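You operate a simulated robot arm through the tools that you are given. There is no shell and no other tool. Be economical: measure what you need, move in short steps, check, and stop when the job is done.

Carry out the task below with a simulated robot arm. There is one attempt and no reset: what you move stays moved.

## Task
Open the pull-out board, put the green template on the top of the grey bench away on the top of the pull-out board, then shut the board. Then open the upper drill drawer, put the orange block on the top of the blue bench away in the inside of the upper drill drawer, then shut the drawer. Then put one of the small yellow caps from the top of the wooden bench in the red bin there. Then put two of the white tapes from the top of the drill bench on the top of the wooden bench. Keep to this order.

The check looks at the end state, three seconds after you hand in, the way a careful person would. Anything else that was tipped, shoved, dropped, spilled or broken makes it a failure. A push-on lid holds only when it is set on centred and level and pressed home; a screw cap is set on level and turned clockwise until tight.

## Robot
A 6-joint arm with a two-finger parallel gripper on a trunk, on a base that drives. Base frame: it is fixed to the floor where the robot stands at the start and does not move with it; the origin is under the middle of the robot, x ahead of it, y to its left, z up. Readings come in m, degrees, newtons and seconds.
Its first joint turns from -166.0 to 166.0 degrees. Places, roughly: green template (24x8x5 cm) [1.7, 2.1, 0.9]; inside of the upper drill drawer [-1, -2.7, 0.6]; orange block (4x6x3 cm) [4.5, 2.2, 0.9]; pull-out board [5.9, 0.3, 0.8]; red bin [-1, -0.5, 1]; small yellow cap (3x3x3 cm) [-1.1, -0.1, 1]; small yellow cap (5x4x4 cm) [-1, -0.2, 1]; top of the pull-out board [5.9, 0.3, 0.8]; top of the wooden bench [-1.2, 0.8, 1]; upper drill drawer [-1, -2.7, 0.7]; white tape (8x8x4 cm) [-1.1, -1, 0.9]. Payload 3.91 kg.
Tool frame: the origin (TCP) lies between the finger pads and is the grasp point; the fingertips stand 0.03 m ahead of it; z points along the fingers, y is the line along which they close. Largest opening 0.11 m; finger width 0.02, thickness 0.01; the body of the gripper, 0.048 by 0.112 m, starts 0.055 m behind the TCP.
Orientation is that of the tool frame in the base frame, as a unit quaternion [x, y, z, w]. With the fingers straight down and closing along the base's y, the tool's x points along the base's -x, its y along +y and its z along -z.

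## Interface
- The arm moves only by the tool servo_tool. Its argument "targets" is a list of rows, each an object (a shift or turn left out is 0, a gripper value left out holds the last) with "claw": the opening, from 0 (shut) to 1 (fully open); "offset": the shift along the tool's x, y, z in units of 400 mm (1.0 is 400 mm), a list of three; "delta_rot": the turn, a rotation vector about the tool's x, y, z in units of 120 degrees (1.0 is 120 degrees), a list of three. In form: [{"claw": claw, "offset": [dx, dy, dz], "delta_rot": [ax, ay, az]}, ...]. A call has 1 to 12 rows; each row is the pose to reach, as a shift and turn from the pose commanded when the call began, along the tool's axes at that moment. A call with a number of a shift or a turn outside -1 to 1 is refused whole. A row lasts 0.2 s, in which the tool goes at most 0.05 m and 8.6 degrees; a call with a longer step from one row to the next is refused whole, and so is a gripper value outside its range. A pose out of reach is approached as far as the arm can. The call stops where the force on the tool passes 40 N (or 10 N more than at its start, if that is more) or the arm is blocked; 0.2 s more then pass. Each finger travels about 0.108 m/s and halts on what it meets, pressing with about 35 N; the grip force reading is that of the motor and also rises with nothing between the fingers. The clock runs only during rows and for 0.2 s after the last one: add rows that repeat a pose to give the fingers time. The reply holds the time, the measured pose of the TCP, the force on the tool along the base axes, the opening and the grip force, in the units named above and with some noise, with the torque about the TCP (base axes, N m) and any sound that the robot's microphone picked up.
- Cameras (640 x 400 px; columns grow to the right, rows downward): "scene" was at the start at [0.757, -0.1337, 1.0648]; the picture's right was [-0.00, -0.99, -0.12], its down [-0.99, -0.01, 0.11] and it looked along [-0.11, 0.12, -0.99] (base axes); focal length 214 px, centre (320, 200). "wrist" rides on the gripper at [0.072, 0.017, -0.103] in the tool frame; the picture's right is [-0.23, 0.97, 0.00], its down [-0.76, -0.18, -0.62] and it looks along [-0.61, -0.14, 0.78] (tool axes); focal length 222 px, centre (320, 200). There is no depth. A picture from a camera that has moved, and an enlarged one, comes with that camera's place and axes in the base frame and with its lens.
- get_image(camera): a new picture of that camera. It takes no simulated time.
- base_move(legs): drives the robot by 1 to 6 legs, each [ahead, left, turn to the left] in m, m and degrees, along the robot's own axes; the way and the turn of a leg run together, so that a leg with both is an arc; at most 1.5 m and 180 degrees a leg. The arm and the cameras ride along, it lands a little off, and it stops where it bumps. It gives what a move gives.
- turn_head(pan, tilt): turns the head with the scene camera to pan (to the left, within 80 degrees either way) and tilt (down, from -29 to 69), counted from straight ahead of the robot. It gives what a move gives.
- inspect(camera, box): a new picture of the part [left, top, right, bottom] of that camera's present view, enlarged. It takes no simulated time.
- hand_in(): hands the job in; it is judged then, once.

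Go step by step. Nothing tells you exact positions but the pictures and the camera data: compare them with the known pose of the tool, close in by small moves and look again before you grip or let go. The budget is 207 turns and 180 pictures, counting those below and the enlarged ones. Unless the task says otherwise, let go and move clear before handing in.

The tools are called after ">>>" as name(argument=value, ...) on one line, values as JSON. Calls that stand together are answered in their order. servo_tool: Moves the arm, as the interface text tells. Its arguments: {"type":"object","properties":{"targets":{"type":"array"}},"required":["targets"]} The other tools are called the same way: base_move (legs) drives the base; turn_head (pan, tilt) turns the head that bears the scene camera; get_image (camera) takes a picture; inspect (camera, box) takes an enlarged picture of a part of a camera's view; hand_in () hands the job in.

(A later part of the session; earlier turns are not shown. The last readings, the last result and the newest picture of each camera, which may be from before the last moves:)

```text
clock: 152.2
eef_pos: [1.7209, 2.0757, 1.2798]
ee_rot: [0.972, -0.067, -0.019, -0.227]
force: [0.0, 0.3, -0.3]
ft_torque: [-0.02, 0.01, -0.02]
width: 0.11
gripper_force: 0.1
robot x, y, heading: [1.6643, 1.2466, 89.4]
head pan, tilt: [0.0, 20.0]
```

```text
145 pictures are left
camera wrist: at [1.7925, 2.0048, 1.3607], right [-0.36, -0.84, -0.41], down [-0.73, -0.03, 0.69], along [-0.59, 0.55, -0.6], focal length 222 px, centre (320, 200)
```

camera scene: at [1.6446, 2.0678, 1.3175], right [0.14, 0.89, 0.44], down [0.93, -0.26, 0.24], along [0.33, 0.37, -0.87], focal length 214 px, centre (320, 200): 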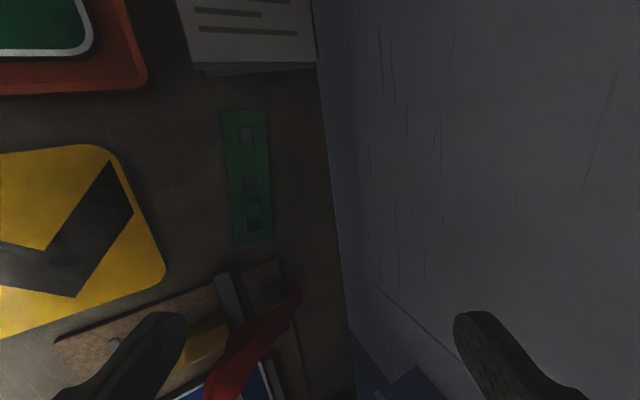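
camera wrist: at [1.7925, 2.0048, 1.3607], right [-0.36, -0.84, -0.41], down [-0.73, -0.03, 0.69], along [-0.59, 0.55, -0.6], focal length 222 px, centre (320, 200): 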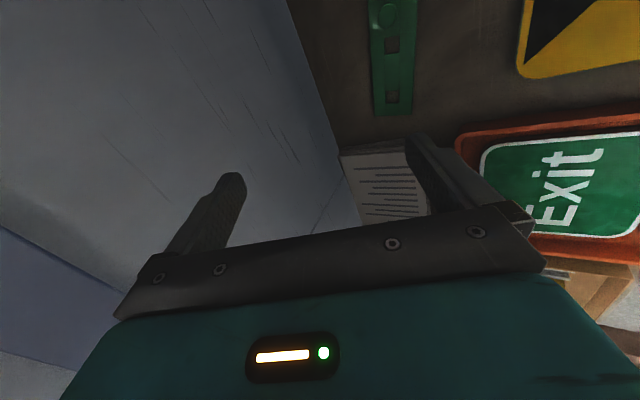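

The tool is still tilted 26° in the wrong frame, so I'll correct to vertical and come over the template (centre ≈(1.725, 2.108), angle ≈−9°).

>>> servo_tool(targets=[{"offset": [0.006, 0.03, 0.09], "delta_rot": [-0.037, 0.005, 0.003]}, {"offset": [0.013, 0.06, 0.18], "delta_rot": [-0.074, 0.01, 0.006]}, {"offset": [0.02, 0.09, 0.27], "delta_rot": [-0.111, 0.016, 0.009]}, {"offset": [0.026, 0.12, 0.36], "delta_rot": [-0.148, 0.021, 0.012]}, {"offset": [0.033, 0.15, 0.46], "delta_rot": [-0.185, 0.027, 0.015]}, {"offset": [0.039, 0.18, 0.552], "delta_rot": [-0.221, 0.032, 0.017]}, {"offset": [0.039, 0.18, 0.552], "delta_rot": [-0.221, 0.032, 0.017]}])

>>> get_image(camera="scene")

>>> get_image(camera="wrist")

```text
clock: 153.8
eef_pos: [1.7248, 2.1091, 1.0481]
ee_rot: [0.996, -0.085, -0.005, 0.006]
force: [-0.5, 0.0, 0.8]
ft_torque: [0.01, -0.01, 0.02]
width: 0.1102
gripper_force: 0.1
robot x, y, heading: [1.6654, 1.2418, 89.2]
head pan, tilt: [0.0, 20.0]
```

```text
144 pictures are left
camera scene: at [1.6478, 2.1205, 1.0856], right [0.17, 0.99, -0.01], down [0.93, -0.16, 0.33], along [0.33, -0.07, -0.94], focal length 214 px, centre (320, 200)
```

scene: 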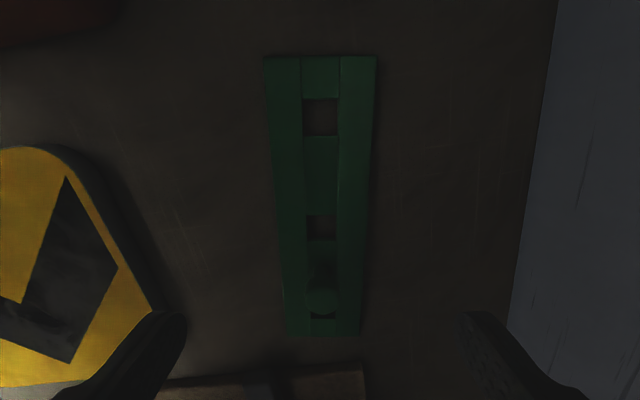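

```text
143 pictures are left
camera wrist: at [1.7947, 2.0786, 1.1519], right [-0.39, -0.92, 0.01], down [-0.71, 0.31, 0.63], along [-0.58, 0.23, -0.78], focal length 222 px, centre (320, 200)
```

wrist: 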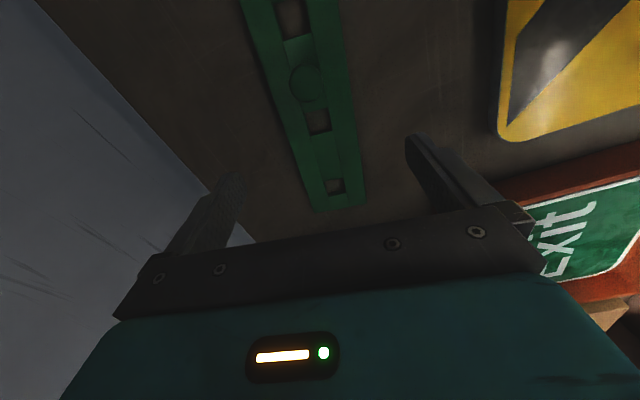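

The fingers are aligned across the template. I'll descend to just above the bench surface, slightly shifted to its middle, and look.

>>> servo_tool(targets=[{"offset": [0.02, 0.003, 0.1]}, {"offset": [0.02, 0.003, 0.2]}, {"offset": [0.02, 0.003, 0.27]}, {"offset": [0.02, 0.003, 0.27]}])

>>> get_image(camera="wrist")

>>> get_image(camera="scene")

```text
clock: 154.6
eef_pos: [1.7314, 2.1046, 0.961]
ee_rot: [0.996, -0.084, -0.006, -0.001]
force: [-0.8, -5.3, 15.0]
ft_torque: [-1.03, 0.03, 0.06]
width: 0.1101
gripper_force: 0.0
robot x, y, heading: [1.6652, 1.2453, 89.5]
head pan, tilt: [0.0, 20.0]
stopped in row 3: the force on the tool passed its limit at 87 N (the readings are from after the stop); the commanded pose is now the measured one
```

```text
142 pictures are left
camera wrist: at [1.8021, 2.0741, 1.063], right [-0.39, -0.92, 0.0], down [-0.71, 0.3, 0.63], along [-0.58, 0.25, -0.78], focal length 222 px, centre (320, 200)
```

wrist: 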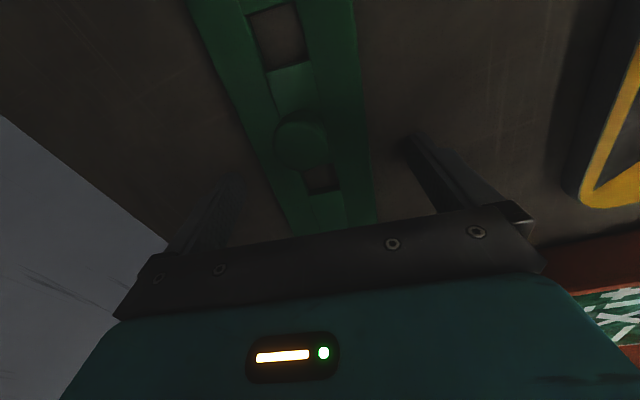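

```text
141 pictures are left
camera scene: at [1.6553, 2.1168, 0.9973], right [0.17, 0.99, 0.0], down [0.93, -0.16, 0.33], along [0.33, -0.05, -0.94], focal length 214 px, centre (320, 200)
```

scene: 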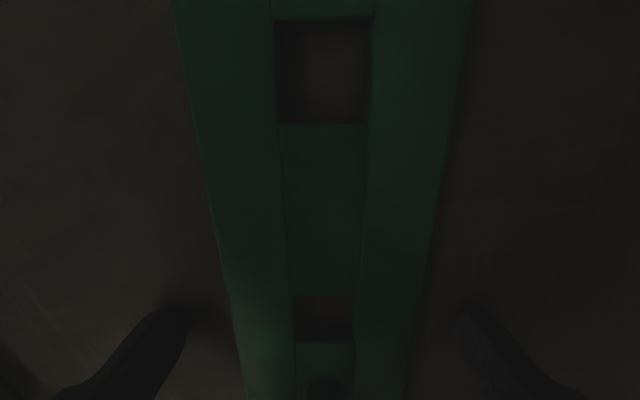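

The fingertips have touched the bench (z≈0.93) with the template between them. I'll lift a hair and close.

>>> servo_tool(targets=[{"offset": [0, 0, -0.008]}, {"offset": [0, 0, -0.008], "claw": 0.5}, {"offset": [0, 0, -0.008], "claw": 0}, {"offset": [0, 0, -0.008], "claw": 0}, {"offset": [0, 0, -0.008], "claw": 0}])

>>> get_image(camera="wrist")

```text
clock: 155.8
eef_pos: [1.7317, 2.1065, 0.9618]
ee_rot: [0.996, -0.086, -0.005, 0.0]
force: [-0.7, -0.1, -0.6]
ft_torque: [-0.02, -0.01, 0.04]
width: 0.0692
gripper_force: 35.5
robot x, y, heading: [1.6618, 1.2425, 89.3]
head pan, tilt: [0.0, 20.0]
```

```text
140 pictures are left
camera wrist: at [1.8025, 2.0752, 1.0647], right [-0.39, -0.92, 0.0], down [-0.71, 0.3, 0.63], along [-0.58, 0.24, -0.78], focal length 222 px, centre (320, 200)
```

wrist: 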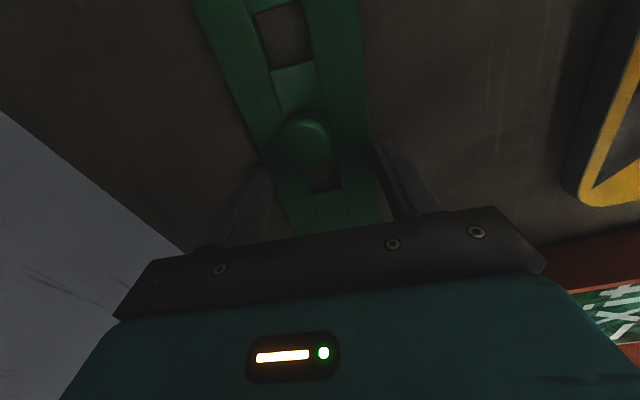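

Gripped at 69 mm. I'll lift and check that the template comes along level.

>>> servo_tool(targets=[{"offset": [0, 0, -0.07]}, {"offset": [0, 0, -0.17]}, {"offset": [0, 0, -0.27]}, {"offset": [0, 0, -0.37]}, {"offset": [0, 0, -0.45]}])

>>> get_image(camera="scene")

>>> get_image(camera="wrist")

```text
clock: 157.0
eef_pos: [1.7355, 2.1045, 1.1413]
ee_rot: [0.996, -0.084, -0.005, -0.001]
force: [0.0, 0.8, -1.4]
ft_torque: [0.01, -0.02, 0.01]
width: 0.0691
gripper_force: 35.2
robot x, y, heading: [1.668, 1.2445, 89.3]
head pan, tilt: [0.0, 20.0]
```

```text
139 pictures are left
camera scene: at [1.6582, 2.1166, 1.1786], right [0.17, 0.99, 0.0], down [0.93, -0.16, 0.33], along [0.33, -0.06, -0.94], focal length 214 px, centre (320, 200)
```

scene: 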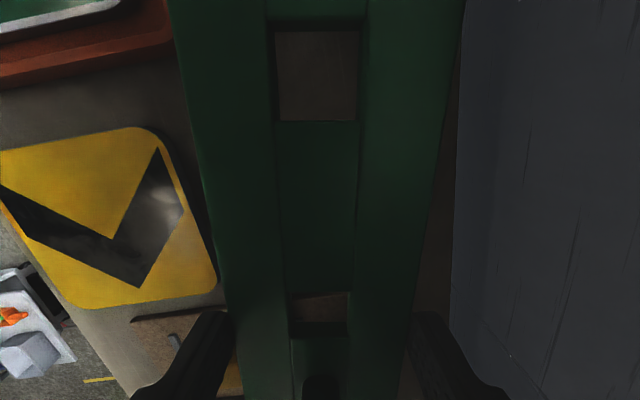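

```text
138 pictures are left
camera wrist: at [1.805, 2.074, 1.2444], right [-0.39, -0.92, 0.0], down [-0.71, 0.3, 0.63], along [-0.58, 0.24, -0.78], focal length 222 px, centre (320, 200)
```

wrist: 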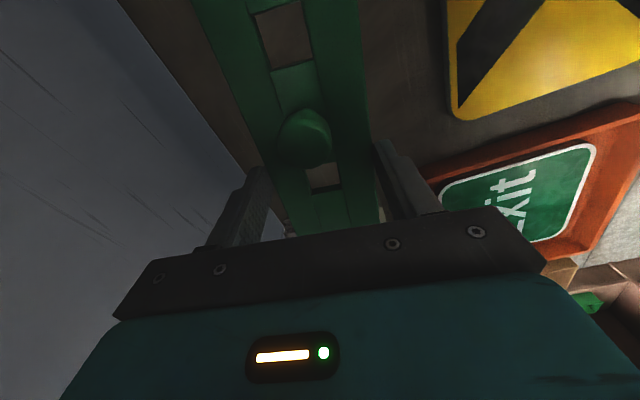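

The template is held level. I'll draw it in towards the robot, squaring its angle, then turn and drive along the aisle to the side of the open board.

>>> servo_tool(targets=[{"offset": [0, 0.11, 0], "delta_rot": [0, 0, -0.01]}, {"offset": [0, 0.22, 0], "delta_rot": [0, 0, -0.02]}, {"offset": [0, 0.33, 0], "delta_rot": [0, 0, -0.03]}, {"offset": [0, 0.44, 0], "delta_rot": [0, 0, -0.04]}, {"offset": [0, 0.55, 0], "delta_rot": [0, 0, -0.05]}, {"offset": [0, 0.66, 0], "delta_rot": [0, 0, -0.06]}, {"offset": [0, 0.77, 0], "delta_rot": [0, 0, -0.07]}, {"offset": [0, 0.88, 0], "delta_rot": [0, 0, -0.077]}, {"offset": [0, 0.95, 0], "delta_rot": [0, 0, -0.077]}])

>>> base_move(legs=[[0, 0, -89.3], [1.5, 0, 0], [1.5, 0, 0]])

```text
clock: 159.0
eef_pos: [1.6687, 1.7305, 1.1425]
ee_rot: [1.0, -0.005, -0.005, -0.001]
force: [0.7, 0.8, -1.7]
ft_torque: [-0.04, -0.03, -0.03]
width: 0.0692
gripper_force: 35.8
robot x, y, heading: [1.6674, 1.2436, 89.4]
head pan, tilt: [0.0, 20.0]
```

```text
clock: 177.2
eef_pos: [5.1543, 1.4173, 1.1428]
ee_rot: [0.727, -0.686, -0.003, -0.004]
force: [0.5, 0.1, -1.4]
ft_torque: [-0.03, 0.01, -0.01]
width: 0.0694
gripper_force: 35.1
robot x, y, heading: [4.6665, 1.3882, 3.3]
head pan, tilt: [0.0, 20.0]
```

>>> base_move(legs=[[0, -0.12, -3.3], [1.5, 0, 0], [0.13, 0, -90]])

>>> turn_head(pan=0, tilt=0)

>>> get_image(camera="scene")

>>> get_image(camera="wrist")

```text
clock: 189.2
eef_pos: [6.2505, 0.6866, 1.142]
ee_rot: [-0.008, 1.0, -0.001, 0.005]
force: [1.2, 0.3, -1.0]
ft_torque: [0.04, 0.0, 0.02]
width: 0.0691
gripper_force: 34.7
robot x, y, heading: [6.2457, 1.1727, -88.7]
head pan, tilt: [0.0, 20.0]
```

```text
clock: 190.0
eef_pos: [6.2499, 0.6865, 1.1413]
ee_rot: [-0.007, 1.0, -0.001, 0.005]
force: [1.1, 0.7, -1.0]
ft_torque: [0.0, 0.03, -0.02]
width: 0.0691
gripper_force: 34.9
robot x, y, heading: [6.2455, 1.1745, -89.0]
head pan, tilt: [0.0, 0.0]
```

```text
137 pictures are left
camera scene: at [6.3597, 0.6871, 1.182], right [0.02, -1.0, 0.0], down [-1.0, -0.02, -0.01], along [0.01, 0.0, -1.0], focal length 214 px, centre (320, 200)
```

scene: 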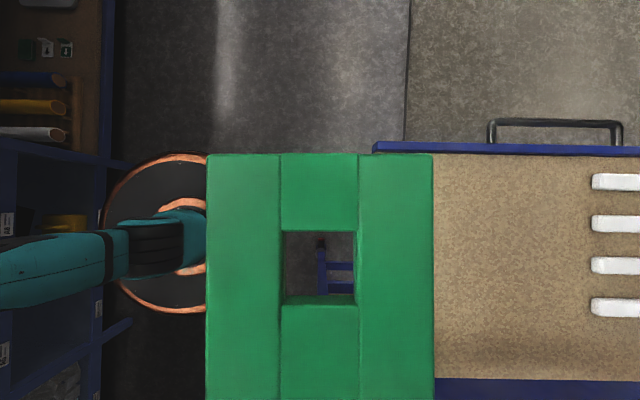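

```text
136 pictures are left
camera wrist: at [6.1775, 0.7009, 1.2444], right [0.21, 0.98, 0.0], down [0.76, -0.16, 0.63], along [0.62, -0.13, -0.78], focal length 222 px, centre (320, 200)
```

wrist: 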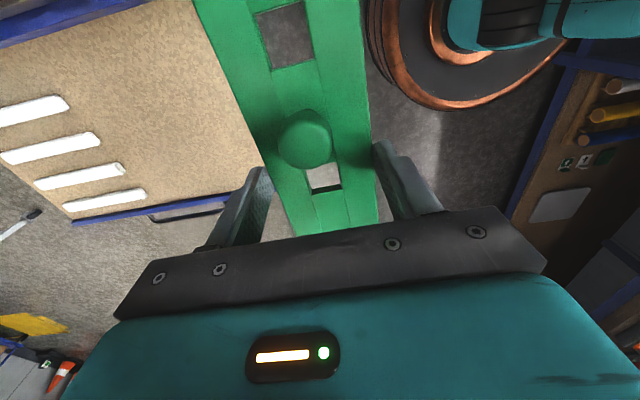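

The board is fully visible from here: free area y≈0.23–0.59, x≈6.15–6.45. I'll carry the template over to centre (6.31, 0.41) and lower it most of the way.

>>> servo_tool(targets=[{"offset": [-0.025, -0.115, 0]}, {"offset": [-0.05, -0.23, 0]}, {"offset": [-0.075, -0.345, 0]}, {"offset": [-0.1, -0.46, 0]}, {"offset": [-0.125, -0.575, 0]}, {"offset": [-0.15, -0.6925, 0]}, {"offset": [-0.15, -0.6925, 0.12]}, {"offset": [-0.15, -0.6925, 0.24]}, {"offset": [-0.15, -0.6925, 0.36]}, {"offset": [-0.15, -0.6925, 0.48]}, {"offset": [-0.15, -0.6925, 0.6]}, {"offset": [-0.15, -0.6925, 0.66]}])

>>> get_image(camera="wrist")

>>> get_image(camera="scene")

```text
clock: 192.6
eef_pos: [6.318, 0.4085, 0.8795]
ee_rot: [-0.008, 1.0, -0.001, 0.006]
force: [-0.7, 0.4, -1.1]
ft_torque: [0.01, 0.0, 0.03]
width: 0.0691
gripper_force: 35.4
robot x, y, heading: [6.2379, 1.175, -89.1]
head pan, tilt: [0.0, 0.0]
```

```text
135 pictures are left
camera wrist: at [6.2452, 0.4232, 0.983], right [0.21, 0.98, 0.0], down [0.76, -0.16, 0.63], along [0.62, -0.13, -0.78], focal length 222 px, centre (320, 200)
```

wrist: 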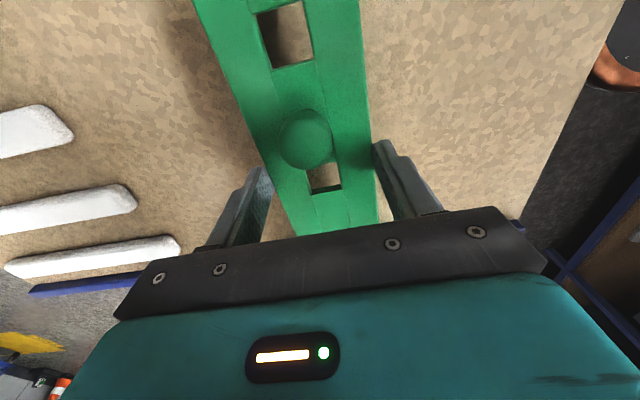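

```text
134 pictures are left
camera scene: at [6.4274, 0.4094, 0.9207], right [0.02, -1.0, 0.0], down [-1.0, -0.02, -0.01], along [0.01, 0.0, -1.0], focal length 214 px, centre (320, 200)
```

scene: 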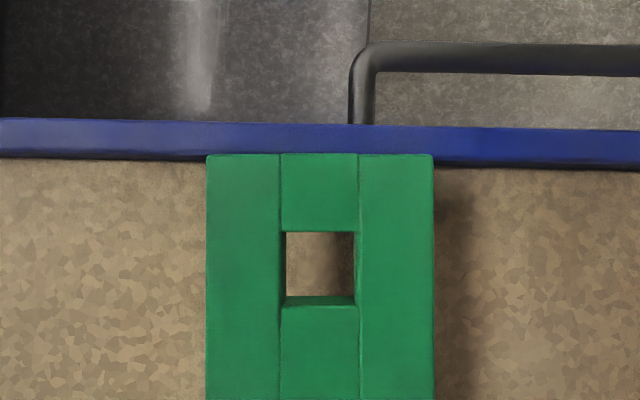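

The template's front end is close to the lip, so I'll shift it 2 cm inward and lower until it touches.

>>> servo_tool(targets=[{"offset": [0.05, 0, 0]}, {"offset": [0.05, 0, 0.04]}, {"offset": [0.05, 0, 0.06]}, {"offset": [0.05, 0, 0.08]}, {"offset": [0.05, 0, 0.1]}, {"offset": [0.05, 0, 0.12]}, {"offset": [0.05, 0, 0.14]}])

>>> get_image(camera="scene")

>>> get_image(camera="wrist")

```text
clock: 193.8
eef_pos: [6.2985, 0.4095, 0.8459]
ee_rot: [-0.008, 1.0, -0.005, 0.005]
force: [0.0, 8.4, 12.7]
ft_torque: [0.82, 0.1, -0.09]
width: 0.0695
gripper_force: 34.9
robot x, y, heading: [6.2426, 1.1719, -89.3]
head pan, tilt: [0.0, 0.0]
stopped in row 6: the force on the tool passed its limit at 54 N (the readings are from after the stop); the commanded pose is now the measured one
```

```text
133 pictures are left
camera scene: at [6.4069, 0.4101, 0.886], right [0.02, -1.0, 0.01], down [-1.0, -0.02, -0.01], along [0.01, -0.01, -1.0], focal length 214 px, centre (320, 200)
```

scene: 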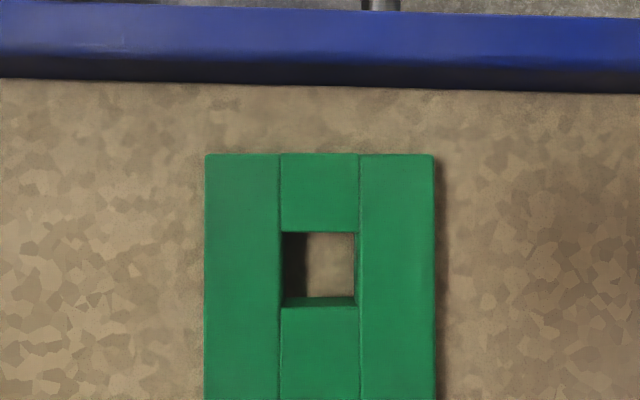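

```text
132 pictures are left
camera wrist: at [6.2247, 0.4243, 0.9481], right [0.21, 0.98, -0.01], down [0.76, -0.16, 0.63], along [0.62, -0.14, -0.77], focal length 222 px, centre (320, 200)
```

wrist: 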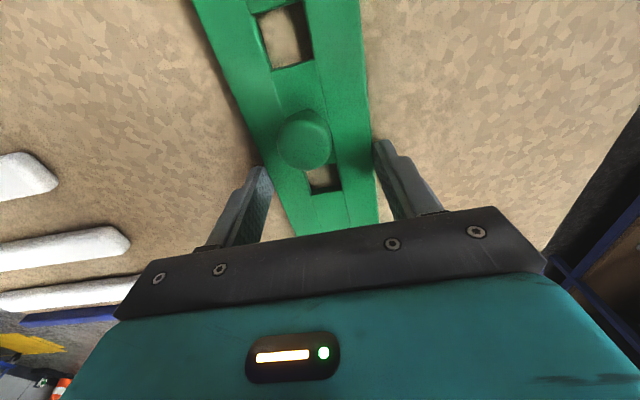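

It rests on the board. I'll open and lift clear.

>>> servo_tool(targets=[{"claw": 1}, {"claw": 1}, {"claw": 1}, {"offset": [0, 0, -0.1]}, {"offset": [0, 0, -0.22]}, {"offset": [0, 0, -0.34]}, {"offset": [0, 0, -0.46]}])

>>> get_image(camera="scene")

```text
clock: 195.4
eef_pos: [6.2961, 0.4088, 1.0285]
ee_rot: [-0.008, 1.0, -0.004, 0.005]
force: [-0.5, -0.3, -0.2]
ft_torque: [0.04, -0.01, 0.04]
width: 0.1099
gripper_force: 0.1
robot x, y, heading: [6.2383, 1.1751, -89.3]
head pan, tilt: [0.0, 0.0]
```

```text
131 pictures are left
camera scene: at [6.4049, 0.4103, 1.0687], right [0.02, -1.0, 0.01], down [-1.0, -0.02, -0.01], along [0.01, -0.01, -1.0], focal length 214 px, centre (320, 200)
```

scene: 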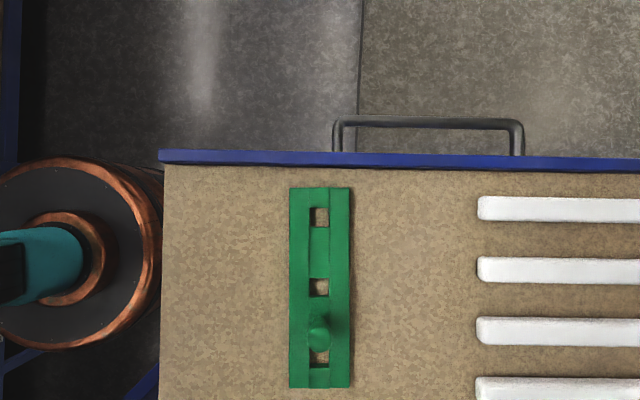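

The template sits well on the board. To shut it I'll shift the base 0.27 m along +x so that the hand is outside the handle, then push the bar in.

>>> base_move(legs=[[0, 0.29, -0.7]])

>>> servo_tool(targets=[{"claw": 0, "offset": [0, -0.1, 0]}, {"offset": [0, -0.2, 0.0]}, {"offset": [0, -0.325, 0.0]}, {"offset": [0, -0.325, 0.0]}])

>>> get_image(camera="wrist")

>>> get_image(camera="scene")

```text
clock: 197.4
eef_pos: [6.576, 0.4115, 1.028]
ee_rot: [-0.002, 1.0, -0.005, 0.005]
force: [-0.3, -0.5, 0.5]
ft_torque: [-0.03, 0.01, 0.02]
width: 0.11
gripper_force: 0.1
robot x, y, heading: [6.5273, 1.1775, -89.6]
head pan, tilt: [0.0, 0.0]
```

```text
clock: 198.4
eef_pos: [6.5779, 0.2835, 1.028]
ee_rot: [-0.003, 1.0, -0.004, 0.006]
force: [-0.2, -0.3, 0.0]
ft_torque: [-0.04, -0.01, 0.03]
width: 0.0001
gripper_force: 34.9
robot x, y, heading: [6.5301, 1.1739, -89.8]
head pan, tilt: [0.0, 0.0]
```

```text
130 pictures are left
camera wrist: at [6.5047, 0.2985, 1.1305], right [0.22, 0.97, -0.01], down [0.76, -0.17, 0.63], along [0.62, -0.14, -0.77], focal length 222 px, centre (320, 200)
```

wrist: 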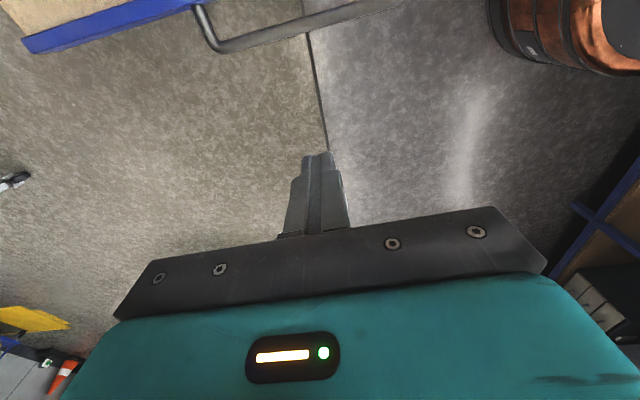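

```text
129 pictures are left
camera scene: at [6.6868, 0.2824, 1.0683], right [0.01, -1.0, 0.01], down [-1.0, -0.01, -0.01], along [0.01, -0.01, -1.0], focal length 214 px, centre (320, 200)
```

scene: 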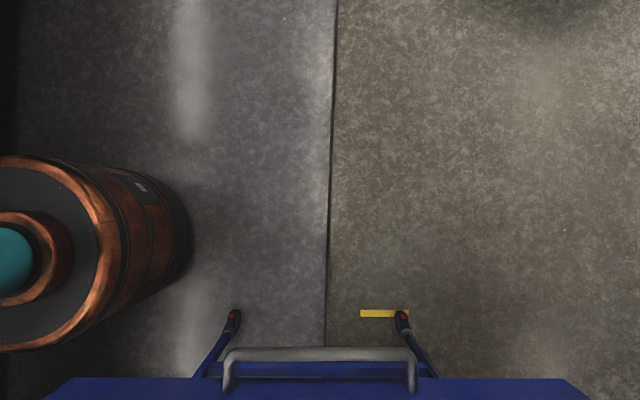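

The handle's outer edge is at x≈6.505, centred on my y. To keep the hand's camera clear of the rail when closing, I'll tilt the tool 75° so the fingertips lead toward −x.

>>> servo_tool(targets=[{"delta_rot": [0, 0.07, 0]}, {"delta_rot": [0, 0.14, 0]}, {"delta_rot": [0, 0.21, 0]}, {"delta_rot": [0, 0.28, 0]}, {"delta_rot": [0, 0.35, 0]}, {"delta_rot": [0, 0.42, 0]}, {"delta_rot": [0, 0.49, 0]}, {"delta_rot": [0, 0.56, 0]}, {"delta_rot": [0, 0.625, 0]}, {"delta_rot": [0, 0.625, 0]}])

>>> get_image(camera="wrist")

```text
clock: 200.6
eef_pos: [6.5762, 0.2806, 1.0294]
ee_rot: [0.002, 0.796, -0.005, -0.605]
force: [0.3, 0.5, -0.3]
ft_torque: [0.05, -0.01, 0.02]
width: 0.0
gripper_force: 35.1
robot x, y, heading: [6.5277, 1.1794, -89.8]
head pan, tilt: [0.0, 0.0]
```

```text
128 pictures are left
camera wrist: at [6.6573, 0.2979, 1.127], right [0.06, 0.97, -0.23], down [0.81, -0.18, -0.57], along [-0.59, -0.15, -0.79], focal length 222 px, centre (320, 200)
```

wrist: 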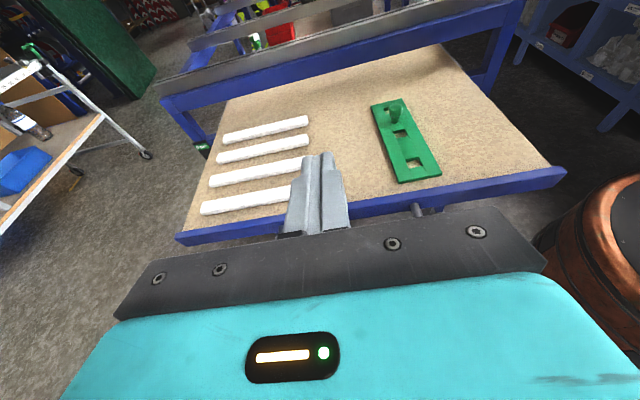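

The view is clear. I'll lower the tip to the handle's height.

>>> servo_tool(targets=[{"offset": [-0.104, 0, 0.028]}, {"offset": [-0.208, 0, 0.056]}, {"offset": [-0.312, 0, 0.084]}, {"offset": [-0.416, 0, 0.112]}, {"offset": [-0.522, 0, 0.14]}, {"offset": [-0.522, 0, 0.14]}])

>>> get_image(camera="wrist")

>>> get_image(camera="scene")

```text
clock: 202.0
eef_pos: [6.5797, 0.2798, 0.8139]
ee_rot: [0.002, 0.796, -0.005, -0.605]
force: [0.3, 0.4, -0.6]
ft_torque: [-0.03, 0.0, -0.03]
width: 0.0002
gripper_force: 35.2
robot x, y, heading: [6.5313, 1.1735, -89.8]
head pan, tilt: [0.0, 0.0]
```

```text
127 pictures are left
camera wrist: at [6.6604, 0.2964, 0.9116], right [0.06, 0.97, -0.23], down [0.81, -0.18, -0.56], along [-0.59, -0.15, -0.79], focal length 222 px, centre (320, 200)
```

wrist: 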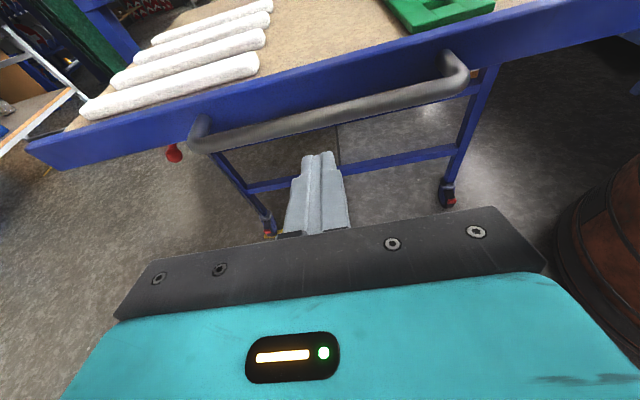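

```text
126 pictures are left
camera scene: at [6.6473, 0.2781, 0.7182], right [0.01, -1.0, 0.01], down [-0.27, 0.01, 0.96], along [-0.96, -0.01, -0.27], focal length 214 px, centre (320, 200)
```

scene: 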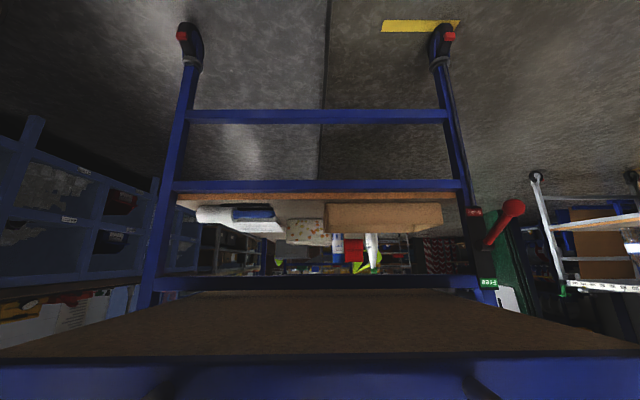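

The tip is level with the bar (z≈0.81). I'll push by strafing the base towards −x, in steps.

>>> base_move(legs=[[0, -0.2, 0]])

>>> get_image(camera="wrist")

```text
clock: 203.6
eef_pos: [6.3806, 0.2798, 0.8152]
ee_rot: [0.0, 0.797, -0.005, -0.604]
force: [-1.0, -1.0, -0.1]
ft_torque: [0.0, 0.02, -0.01]
width: 0.0
gripper_force: 35.2
robot x, y, heading: [6.3272, 1.1795, -89.6]
head pan, tilt: [0.0, 0.0]
```

```text
125 pictures are left
camera wrist: at [6.4605, 0.2953, 0.9119], right [0.06, 0.97, -0.23], down [0.81, -0.18, -0.56], along [-0.59, -0.15, -0.79], focal length 222 px, centre (320, 200)
```

wrist: 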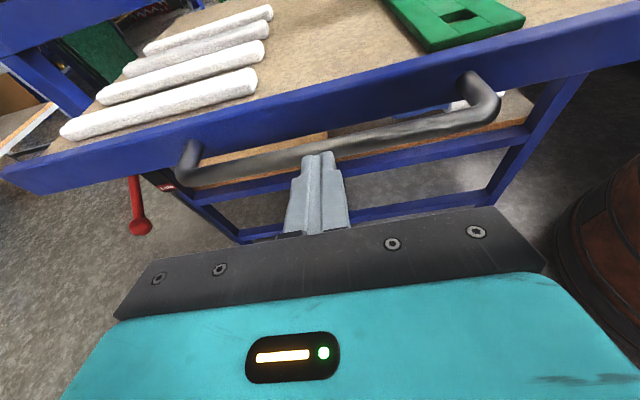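

>>> base_move(legs=[[0, -0.17, 0]])

>>> base_move(legs=[[0, -0.06, 0]])

>>> get_image(camera="wrist")

```text
clock: 205.1
eef_pos: [6.2066, 0.277, 0.8144]
ee_rot: [0.001, 0.797, -0.005, -0.604]
force: [0.6, -0.5, 0.5]
ft_torque: [0.02, 0.0, -0.02]
width: 0.0002
gripper_force: 35.2
robot x, y, heading: [6.1528, 1.1743, -89.9]
head pan, tilt: [0.0, 0.0]
```

```text
clock: 205.9
eef_pos: [6.2065, 0.2779, 0.8137]
ee_rot: [-0.003, 0.796, -0.009, -0.605]
force: [1.1, 1.3, 1.4]
ft_torque: [0.01, 0.03, -0.02]
width: 0.0
gripper_force: 34.7
robot x, y, heading: [6.1514, 1.1695, -89.4]
head pan, tilt: [0.0, 0.0]
stopped in leg 1: the force on the tool passed its limit at 63 N (the readings are from after the stop); the commanded pose is now the measured one
```

```text
124 pictures are left
camera wrist: at [6.2867, 0.2952, 0.912], right [0.05, 0.97, -0.23], down [0.81, -0.17, -0.56], along [-0.59, -0.16, -0.79], focal length 222 px, centre (320, 200)
```

wrist: 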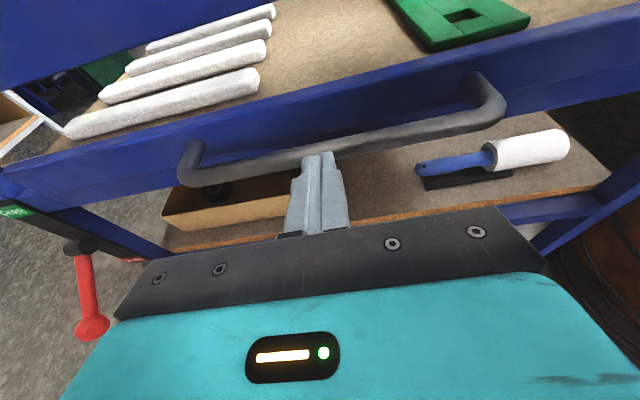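

The board is fully home against its stop. I'll back off, raise the arm and bring it to a compact carrying pose.

>>> base_move(legs=[[0, 0.2, 0]])

>>> servo_tool(targets=[{"offset": [0.08, 0, -0.02], "delta_rot": [0, -0.07, 0]}, {"offset": [0.16, 0.0, -0.04], "delta_rot": [0, -0.14, 0]}, {"offset": [0.24, 0.05, -0.06], "delta_rot": [0, -0.21, 0]}, {"offset": [0.32, 0.1, -0.08], "delta_rot": [0, -0.28, 0]}, {"offset": [0.4, 0.17, -0.1], "delta_rot": [0, -0.35, 0]}, {"offset": [0.48, 0.25, -0.12], "delta_rot": [0, -0.42, 0]}, {"offset": [0.56, 0.33, -0.14], "delta_rot": [0, -0.49, 0]}, {"offset": [0.64, 0.41, -0.16], "delta_rot": [0, -0.56, 0]}, {"offset": [0.72, 0.49, -0.18], "delta_rot": [0, -0.61, 0]}, {"offset": [0.72, 0.6, -0.18], "delta_rot": [0, -0.625, 0]}, {"offset": [0.72, 0.72, -0.18], "delta_rot": [0, -0.625, 0]}, {"offset": [0.72, 0.84, -0.18], "delta_rot": [0, -0.625, 0]}])

>>> turn_head(pan=0, tilt=-29)

>>> get_image(camera="wrist")

```text
clock: 207.5
eef_pos: [6.4119, 0.2793, 0.8143]
ee_rot: [-0.004, 0.797, -0.009, -0.604]
force: [1.1, 1.2, -0.5]
ft_torque: [-0.02, 0.01, 0.0]
width: 0.0
gripper_force: 35.2
robot x, y, heading: [6.3548, 1.1761, -89.3]
head pan, tilt: [0.0, 0.0]
```

```text
clock: 210.1
eef_pos: [6.398, 0.6189, 1.1059]
ee_rot: [-0.008, 1.0, -0.005, 0.005]
force: [-0.6, -1.5, -0.9]
ft_torque: [0.07, -0.02, -0.03]
width: 0.0
gripper_force: 35.0
robot x, y, heading: [6.3557, 1.1751, -89.4]
head pan, tilt: [0.0, 0.0]
```

```text
clock: 211.0
eef_pos: [6.3977, 0.6183, 1.1062]
ee_rot: [-0.006, 1.0, -0.005, 0.006]
force: [0.9, 0.9, -1.3]
ft_torque: [0.01, -0.01, 0.04]
width: 0.0004
gripper_force: 35.4
robot x, y, heading: [6.3523, 1.18, -89.4]
head pan, tilt: [0.0, -28.6]
```

```text
123 pictures are left
camera wrist: at [6.3246, 0.6335, 1.2099], right [0.21, 0.98, -0.01], down [0.76, -0.16, 0.63], along [0.62, -0.14, -0.77], focal length 222 px, centre (320, 200)
```

wrist: 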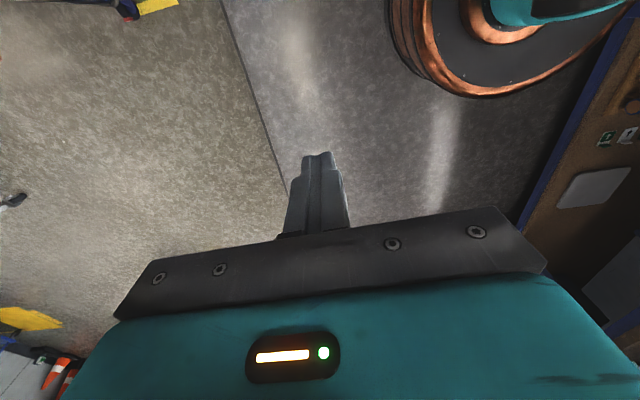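

Next is the drill drawer at about (−1, −2.7). I'll restore the tool's yaw, pitch it up for seeing ahead, and drive back along the aisle.

>>> servo_tool(targets=[{"delta_rot": [0, 0, 0.07]}, {"delta_rot": [0, 0, 0.14]}, {"delta_rot": [0, 0, 0.21]}, {"delta_rot": [0, 0, 0.28]}, {"delta_rot": [0, 0, 0.35]}, {"delta_rot": [0, 0, 0.42]}, {"delta_rot": [0, 0, 0.49]}, {"delta_rot": [0, 0, 0.56]}, {"delta_rot": [0, 0, 0.63]}, {"delta_rot": [0, 0, 0.69]}, {"delta_rot": [0, 0, 0.75]}])

>>> servo_tool(targets=[{"delta_rot": [0, -0.07, 0], "offset": [0.05, 0, 0]}, {"delta_rot": [0, -0.14, 0], "offset": [0.1, 0, 0]}, {"delta_rot": [0, -0.21, 0], "offset": [0.15, 0, 0]}, {"delta_rot": [0, -0.28, 0], "offset": [0.2, 0, 0]}, {"delta_rot": [0, -0.35, 0], "offset": [0.25, 0, 0]}, {"delta_rot": [0, -0.42, 0], "offset": [0.25, 0, 0]}, {"delta_rot": [0, -0.49, 0], "offset": [0.25, 0, 0]}])

>>> base_move(legs=[[0, 0.05, -90.6], [1.5, 0, 0], [1.5, 0, 0], [1.5, 0, 0]])

```text
clock: 213.4
eef_pos: [6.3987, 0.6183, 1.1086]
ee_rot: [0.702, 0.712, 0.0, 0.007]
force: [-0.3, 0.8, 0.1]
ft_torque: [-0.04, -0.01, -0.01]
width: 0.0
gripper_force: 35.0
robot x, y, heading: [6.3505, 1.176, -89.3]
head pan, tilt: [0.0, -28.6]
```

```text
clock: 215.0
eef_pos: [6.3981, 0.7186, 1.1076]
ee_rot: [0.61, 0.617, -0.345, 0.358]
force: [0.7, -0.5, -1.3]
ft_torque: [-0.02, -0.01, -0.02]
width: 0.0001
gripper_force: 34.7
robot x, y, heading: [6.3547, 1.1745, -89.5]
head pan, tilt: [0.0, -28.6]
```

```text
clock: 240.1
eef_pos: [1.4791, 1.3282, 1.1068]
ee_rot: [0.868, -0.033, -0.495, -0.013]
force: [-0.4, 0.4, -0.3]
ft_torque: [-0.02, -0.03, 0.0]
width: 0.0003
gripper_force: 35.2
robot x, y, heading: [1.9396, 1.3323, 175.8]
head pan, tilt: [0.0, -28.6]
```

>>> base_move(legs=[[1.1, 0, 4.2], [0, 1.3, 0]])

>>> turn_head(pan=15, tilt=-20)

>>> get_image(camera="scene")

```text
clock: 251.8
eef_pos: [0.3819, 0.0464, 1.1077]
ee_rot: [0.869, -0.007, -0.496, 0.002]
force: [0.2, -0.5, -0.5]
ft_torque: [0.01, -0.04, -0.03]
width: 0.0
gripper_force: 35.2
robot x, y, heading: [0.8402, 0.079, 178.9]
head pan, tilt: [0.0, -28.6]
```

```text
clock: 252.6
eef_pos: [0.3811, 0.0468, 1.1069]
ee_rot: [0.868, -0.007, -0.496, 0.002]
force: [-0.7, -0.8, -0.2]
ft_torque: [0.01, 0.0, 0.0]
width: 0.0
gripper_force: 35.5
robot x, y, heading: [0.842, 0.0779, 179.0]
head pan, tilt: [15.0, -20.0]
```

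```text
122 pictures are left
camera scene: at [0.359, 0.028, 1.2554], right [-0.21, 0.97, -0.14], down [0.19, -0.1, -0.98], along [-0.96, -0.23, -0.17], focal length 214 px, centre (320, 200)
```

scene: 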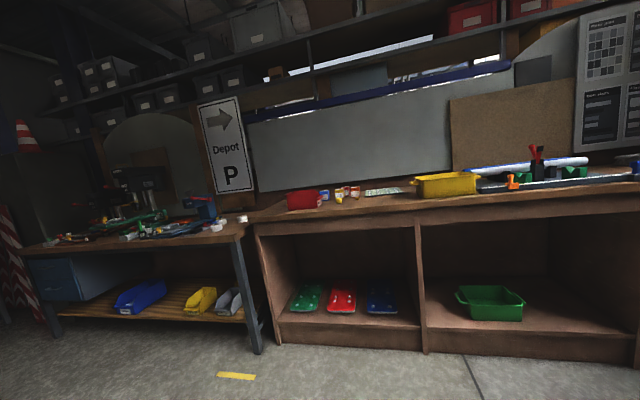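

I now see the wooden bench (red bin, caps) and the drill bench with blue drawers at its far left end. I'll drive between the benches toward the drawers facing −y, then look.

>>> base_move(legs=[[1.05, 0, 0], [0, 0, 91], [1.2, 0, 0]])

>>> turn_head(pan=-15, tilt=-15)

>>> get_image(camera="scene")

```text
clock: 267.5
eef_pos: [-0.2192, -1.5247, 1.1066]
ee_rot: [0.62, 0.609, -0.349, 0.352]
force: [0.9, -0.6, -0.2]
ft_torque: [0.01, 0.02, 0.02]
width: 0.0001
gripper_force: 34.4
robot x, y, heading: [-0.2534, -1.0665, -90.8]
head pan, tilt: [15.0, -20.0]
```

```text
clock: 268.4
eef_pos: [-0.218, -1.5248, 1.1073]
ee_rot: [0.619, 0.609, -0.349, 0.353]
force: [0.2, 0.8, 0.2]
ft_torque: [0.02, 0.02, 0.01]
width: 0.0
gripper_force: 34.8
robot x, y, heading: [-0.252, -1.0677, -90.7]
head pan, tilt: [-15.0, -15.0]
```

```text
121 pictures are left
camera scene: at [-0.2419, -1.5481, 1.2468], right [-0.97, 0.23, 0.12], down [-0.05, 0.28, -0.96], along [-0.26, -0.93, -0.26], focal length 214 px, centre (320, 200)
```

scene: 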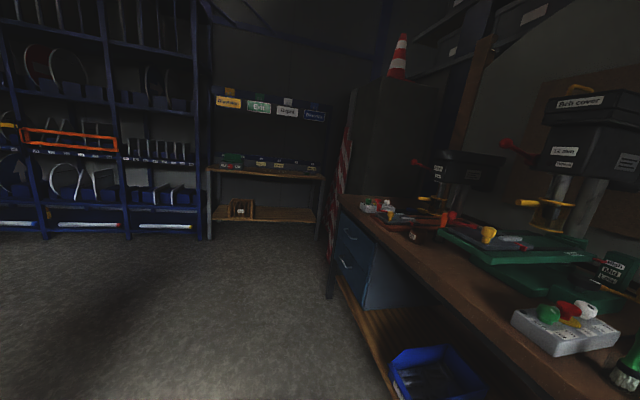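

The two blue drawers face +x at the far end of the drill bench, with open floor before them. I'll move up and turn to face them.

>>> base_move(legs=[[1.45, 0.1, 0], [0, 0, -89.3]])

>>> turn_head(pan=0, tilt=15)

>>> get_image(camera="scene")

```text
clock: 279.5
eef_pos: [-0.6234, -2.5856, 1.1062]
ee_rot: [0.868, 0.01, -0.496, 0.012]
force: [0.0, -0.1, 0.7]
ft_torque: [0.0, 0.0, 0.0]
width: 0.0
gripper_force: 35.2
robot x, y, heading: [-0.1662, -2.5349, -178.7]
head pan, tilt: [-15.0, -15.0]
```

```text
clock: 280.4
eef_pos: [-0.623, -2.586, 1.1071]
ee_rot: [0.868, 0.01, -0.496, 0.012]
force: [0.1, 0.3, -0.6]
ft_torque: [0.01, 0.0, -0.01]
width: 0.0001
gripper_force: 35.1
robot x, y, heading: [-0.1661, -2.5337, -178.8]
head pan, tilt: [0.0, 15.0]
```

```text
120 pictures are left
camera scene: at [-0.6357, -2.586, 1.1991], right [-0.03, 1.0, -0.01], down [0.71, 0.01, -0.7], along [-0.7, -0.03, -0.71], focal length 214 px, centre (320, 200)
```

scene: 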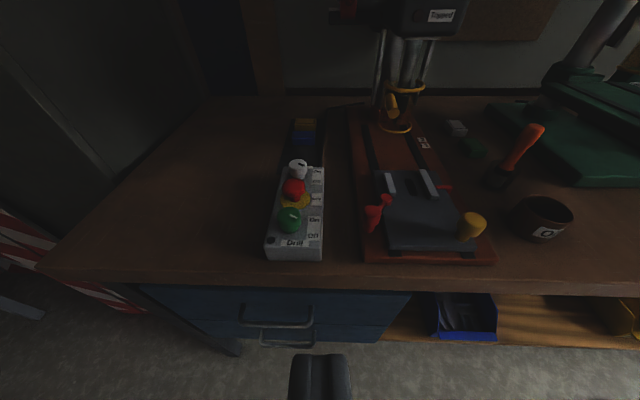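

The upper drawer's bar handle is just below the bench edge near (−0.77, −2.69, ~0.7). I'll level and lower the tool in front of it for a straight look.

>>> servo_tool(targets=[{"offset": [0.1, 0.03, 0.04], "delta_rot": [0, -0.03, 0]}, {"offset": [0.2, 0.06, 0.08], "delta_rot": [0, -0.06, 0]}, {"offset": [0.3, 0.09, 0.12], "delta_rot": [0, -0.09, 0]}, {"offset": [0.4, 0.12, 0.16], "delta_rot": [0, -0.12, 0]}, {"offset": [0.5, 0.15, 0.2], "delta_rot": [0, -0.15, 0]}, {"offset": [0.6, 0.18, 0.24], "delta_rot": [0, -0.18, 0]}, {"offset": [0.7, 0.21, 0.28], "delta_rot": [0, -0.21, 0]}, {"offset": [0.8, 0.24, 0.32], "delta_rot": [0, -0.24, 0]}, {"offset": [0.835, 0.25, 0.34], "delta_rot": [0, -0.25, 0]}])

>>> get_image(camera="scene")

>>> get_image(camera="wrist")

```text
clock: 282.4
eef_pos: [-0.664, -2.8127, 0.8544]
ee_rot: [0.711, 0.006, -0.703, 0.014]
force: [-0.3, 0.1, 0.2]
ft_torque: [-0.06, -0.01, 0.01]
width: 0.0001
gripper_force: 34.5
out of reach, approached as far as the arm can: row 4, 5, 6, 7, 8, 9
robot x, y, heading: [-0.1688, -2.5349, -178.7]
head pan, tilt: [0.0, 15.0]
```

```text
119 pictures are left
camera scene: at [-0.6296, -2.812, 0.9394], right [-0.03, 1.0, -0.01], down [0.27, 0.0, -0.96], along [-0.96, -0.03, -0.27], focal length 214 px, centre (320, 200)
```

scene: 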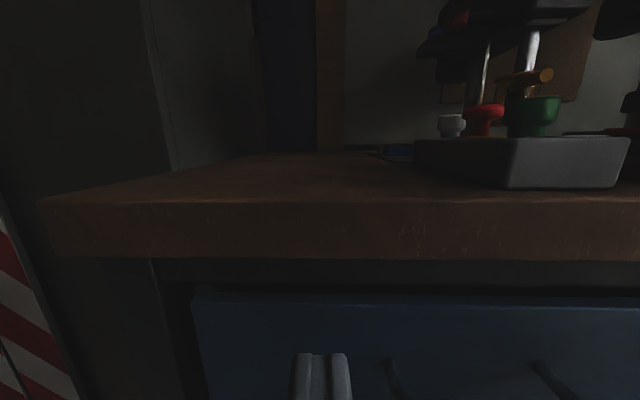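

```text
118 pictures are left
camera wrist: at [-0.5596, -2.8291, 0.7827], right [0.03, -0.97, 0.24], down [0.61, 0.21, 0.77], along [-0.79, 0.12, 0.6], focal length 222 px, centre (320, 200)
```

wrist: 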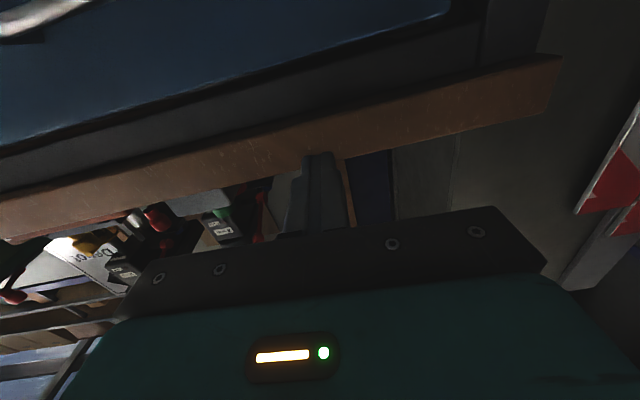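

Too close for a level approach; the arm is folded up. I'll raise the hand, turn to face +y and back up to y≈−3.4, where I can reach the handle from the side and pull by strafing into open floor.

>>> servo_tool(targets=[{"offset": [-0.1, -0.05, 0]}, {"offset": [-0.2, -0.1, 0]}, {"offset": [-0.3, -0.15, 0]}, {"offset": [-0.4, -0.2, 0]}, {"offset": [-0.5, -0.25, -0.05]}, {"offset": [-0.6, -0.3, -0.1]}, {"offset": [-0.6, -0.35, -0.15]}, {"offset": [-0.6, -0.4, -0.2]}])

>>> base_move(legs=[[0, 0, -91.3], [-0.9, 0, 0]])

>>> turn_head(pan=50, tilt=35)

>>> get_image(camera="scene")

```text
clock: 284.2
eef_pos: [-0.5906, -2.6471, 1.0924]
ee_rot: [0.711, 0.007, -0.703, 0.014]
force: [0.1, 0.1, -0.4]
ft_torque: [-0.02, 0.01, -0.01]
width: 0.0
gripper_force: 34.9
robot x, y, heading: [-0.1678, -2.5329, -178.7]
head pan, tilt: [0.0, 15.0]
```

```text
clock: 292.8
eef_pos: [-0.2491, -3.0232, 1.0923]
ee_rot: [0.512, -0.493, -0.512, -0.483]
force: [0.0, -0.2, 0.5]
ft_torque: [-0.03, 0.01, 0.02]
width: 0.0
gripper_force: 34.8
robot x, y, heading: [-0.1292, -3.4438, 92.7]
head pan, tilt: [0.0, 15.0]
```

```text
clock: 294.0
eef_pos: [-0.2485, -3.024, 1.0924]
ee_rot: [0.511, -0.494, -0.511, -0.483]
force: [0.0, 0.0, 0.0]
ft_torque: [0.02, 0.01, 0.01]
width: 0.0001
gripper_force: 35.4
robot x, y, heading: [-0.1292, -3.446, 92.3]
head pan, tilt: [50.0, 35.0]
```

```text
117 pictures are left
camera scene: at [-0.3123, -3.0998, 1.1475], right [0.61, 0.79, -0.02], down [0.45, -0.36, -0.82], along [-0.66, 0.49, -0.57], focal length 214 px, centre (320, 200)
```

scene: 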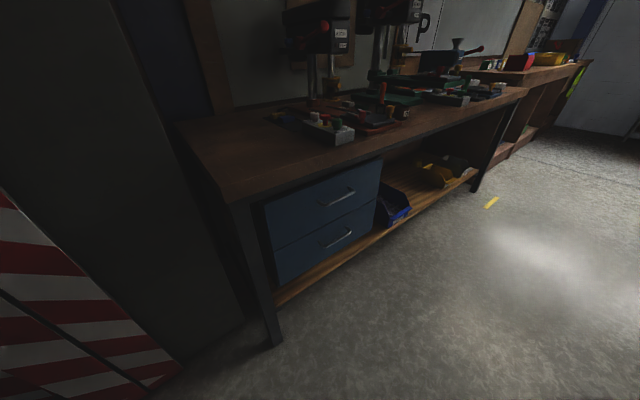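

>>> inspect(camera="scene", box=[220, 130, 420, 290])

```text
2.50 times, centred on (320, 210) of scene
camera zoom: at [-0.3123, -3.0998, 1.1475], right [0.61, 0.79, -0.02], down [0.45, -0.36, -0.82], along [-0.66, 0.49, -0.57], focal length 536 px, centre (320, 175)
```

zoom: 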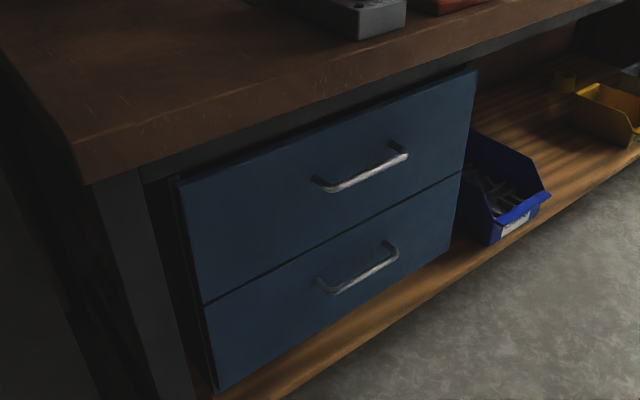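

The upper handle bar is centred at (−0.765, −2.68, 0.726), about 13 cm long. I'll move up a little, then swing the tool to point at −x and roll it to straddle the bar.

>>> base_move(legs=[[0.22, 0, -2.3]])

>>> servo_tool(targets=[{"claw": 1, "delta_rot": [-0.067, 0, 0]}, {"delta_rot": [-0.134, 0, 0]}, {"delta_rot": [-0.2, 0, 0]}, {"delta_rot": [-0.267, 0, 0]}, {"delta_rot": [-0.333, 0, 0]}, {"delta_rot": [-0.4, 0, 0]}, {"delta_rot": [-0.467, 0, 0]}, {"delta_rot": [-0.533, 0, 0]}, {"delta_rot": [-0.6, 0, 0]}, {"delta_rot": [-0.667, 0, 0]}, {"delta_rot": [-0.735, 0, 0]}])

>>> servo_tool(targets=[{"delta_rot": [0, 0, 0.07]}, {"delta_rot": [0, 0, 0.14]}, {"delta_rot": [0, 0, 0.21]}, {"delta_rot": [0, 0, 0.28]}, {"delta_rot": [0, 0, 0.35]}, {"delta_rot": [0, 0, 0.42]}, {"delta_rot": [0, 0, 0.49]}, {"delta_rot": [0, 0, 0.56]}, {"delta_rot": [0, 0, 0.63]}, {"delta_rot": [0, 0, 0.69]}, {"delta_rot": [0, 0, 0.75]}])

>>> get_image(camera="wrist")

```text
clock: 295.7
eef_pos: [-0.2318, -2.7976, 1.0915]
ee_rot: [-0.499, 0.506, 0.5, 0.495]
force: [0.3, 0.7, -0.4]
ft_torque: [0.0, -0.03, 0.02]
width: 0.0001
gripper_force: 35.3
robot x, y, heading: [-0.1351, -3.2274, 89.6]
head pan, tilt: [50.0, 35.0]
```

```text
clock: 298.1
eef_pos: [-0.4057, -2.9757, 1.1089]
ee_rot: [-0.654, 0.259, 0.693, 0.161]
force: [0.5, -0.7, -0.6]
ft_torque: [0.0, 0.01, 0.04]
width: 0.11
gripper_force: 0.1
out of reach, approached as far as the arm can: row 2, 3, 4, 5, 6, 7, 8, 9, 10, 11
robot x, y, heading: [-0.1341, -3.2239, 89.8]
head pan, tilt: [50.0, 35.0]
```

```text
clock: 300.5
eef_pos: [-0.3998, -2.9795, 1.1095]
ee_rot: [-0.279, 0.646, 0.603, -0.376]
force: [-0.9, 0.0, -0.1]
ft_torque: [0.0, 0.01, 0.0]
width: 0.11
gripper_force: 0.0
robot x, y, heading: [-0.1318, -3.2227, 89.8]
head pan, tilt: [50.0, 35.0]
```

```text
115 pictures are left
camera wrist: at [-0.3535, -3.0969, 1.1363], right [0.22, 0.3, 0.93], down [0.92, 0.24, -0.3], along [-0.31, 0.92, -0.22], focal length 222 px, centre (320, 200)
```

wrist: 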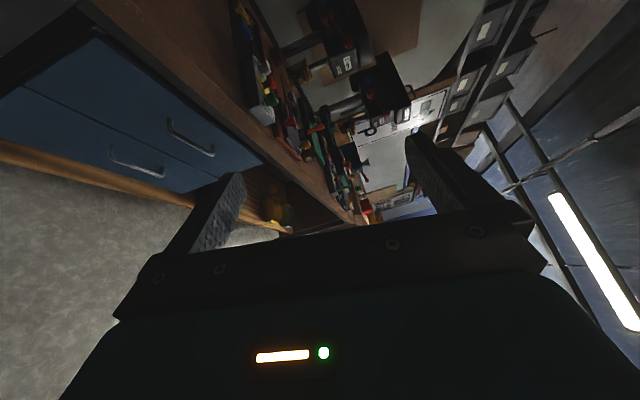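

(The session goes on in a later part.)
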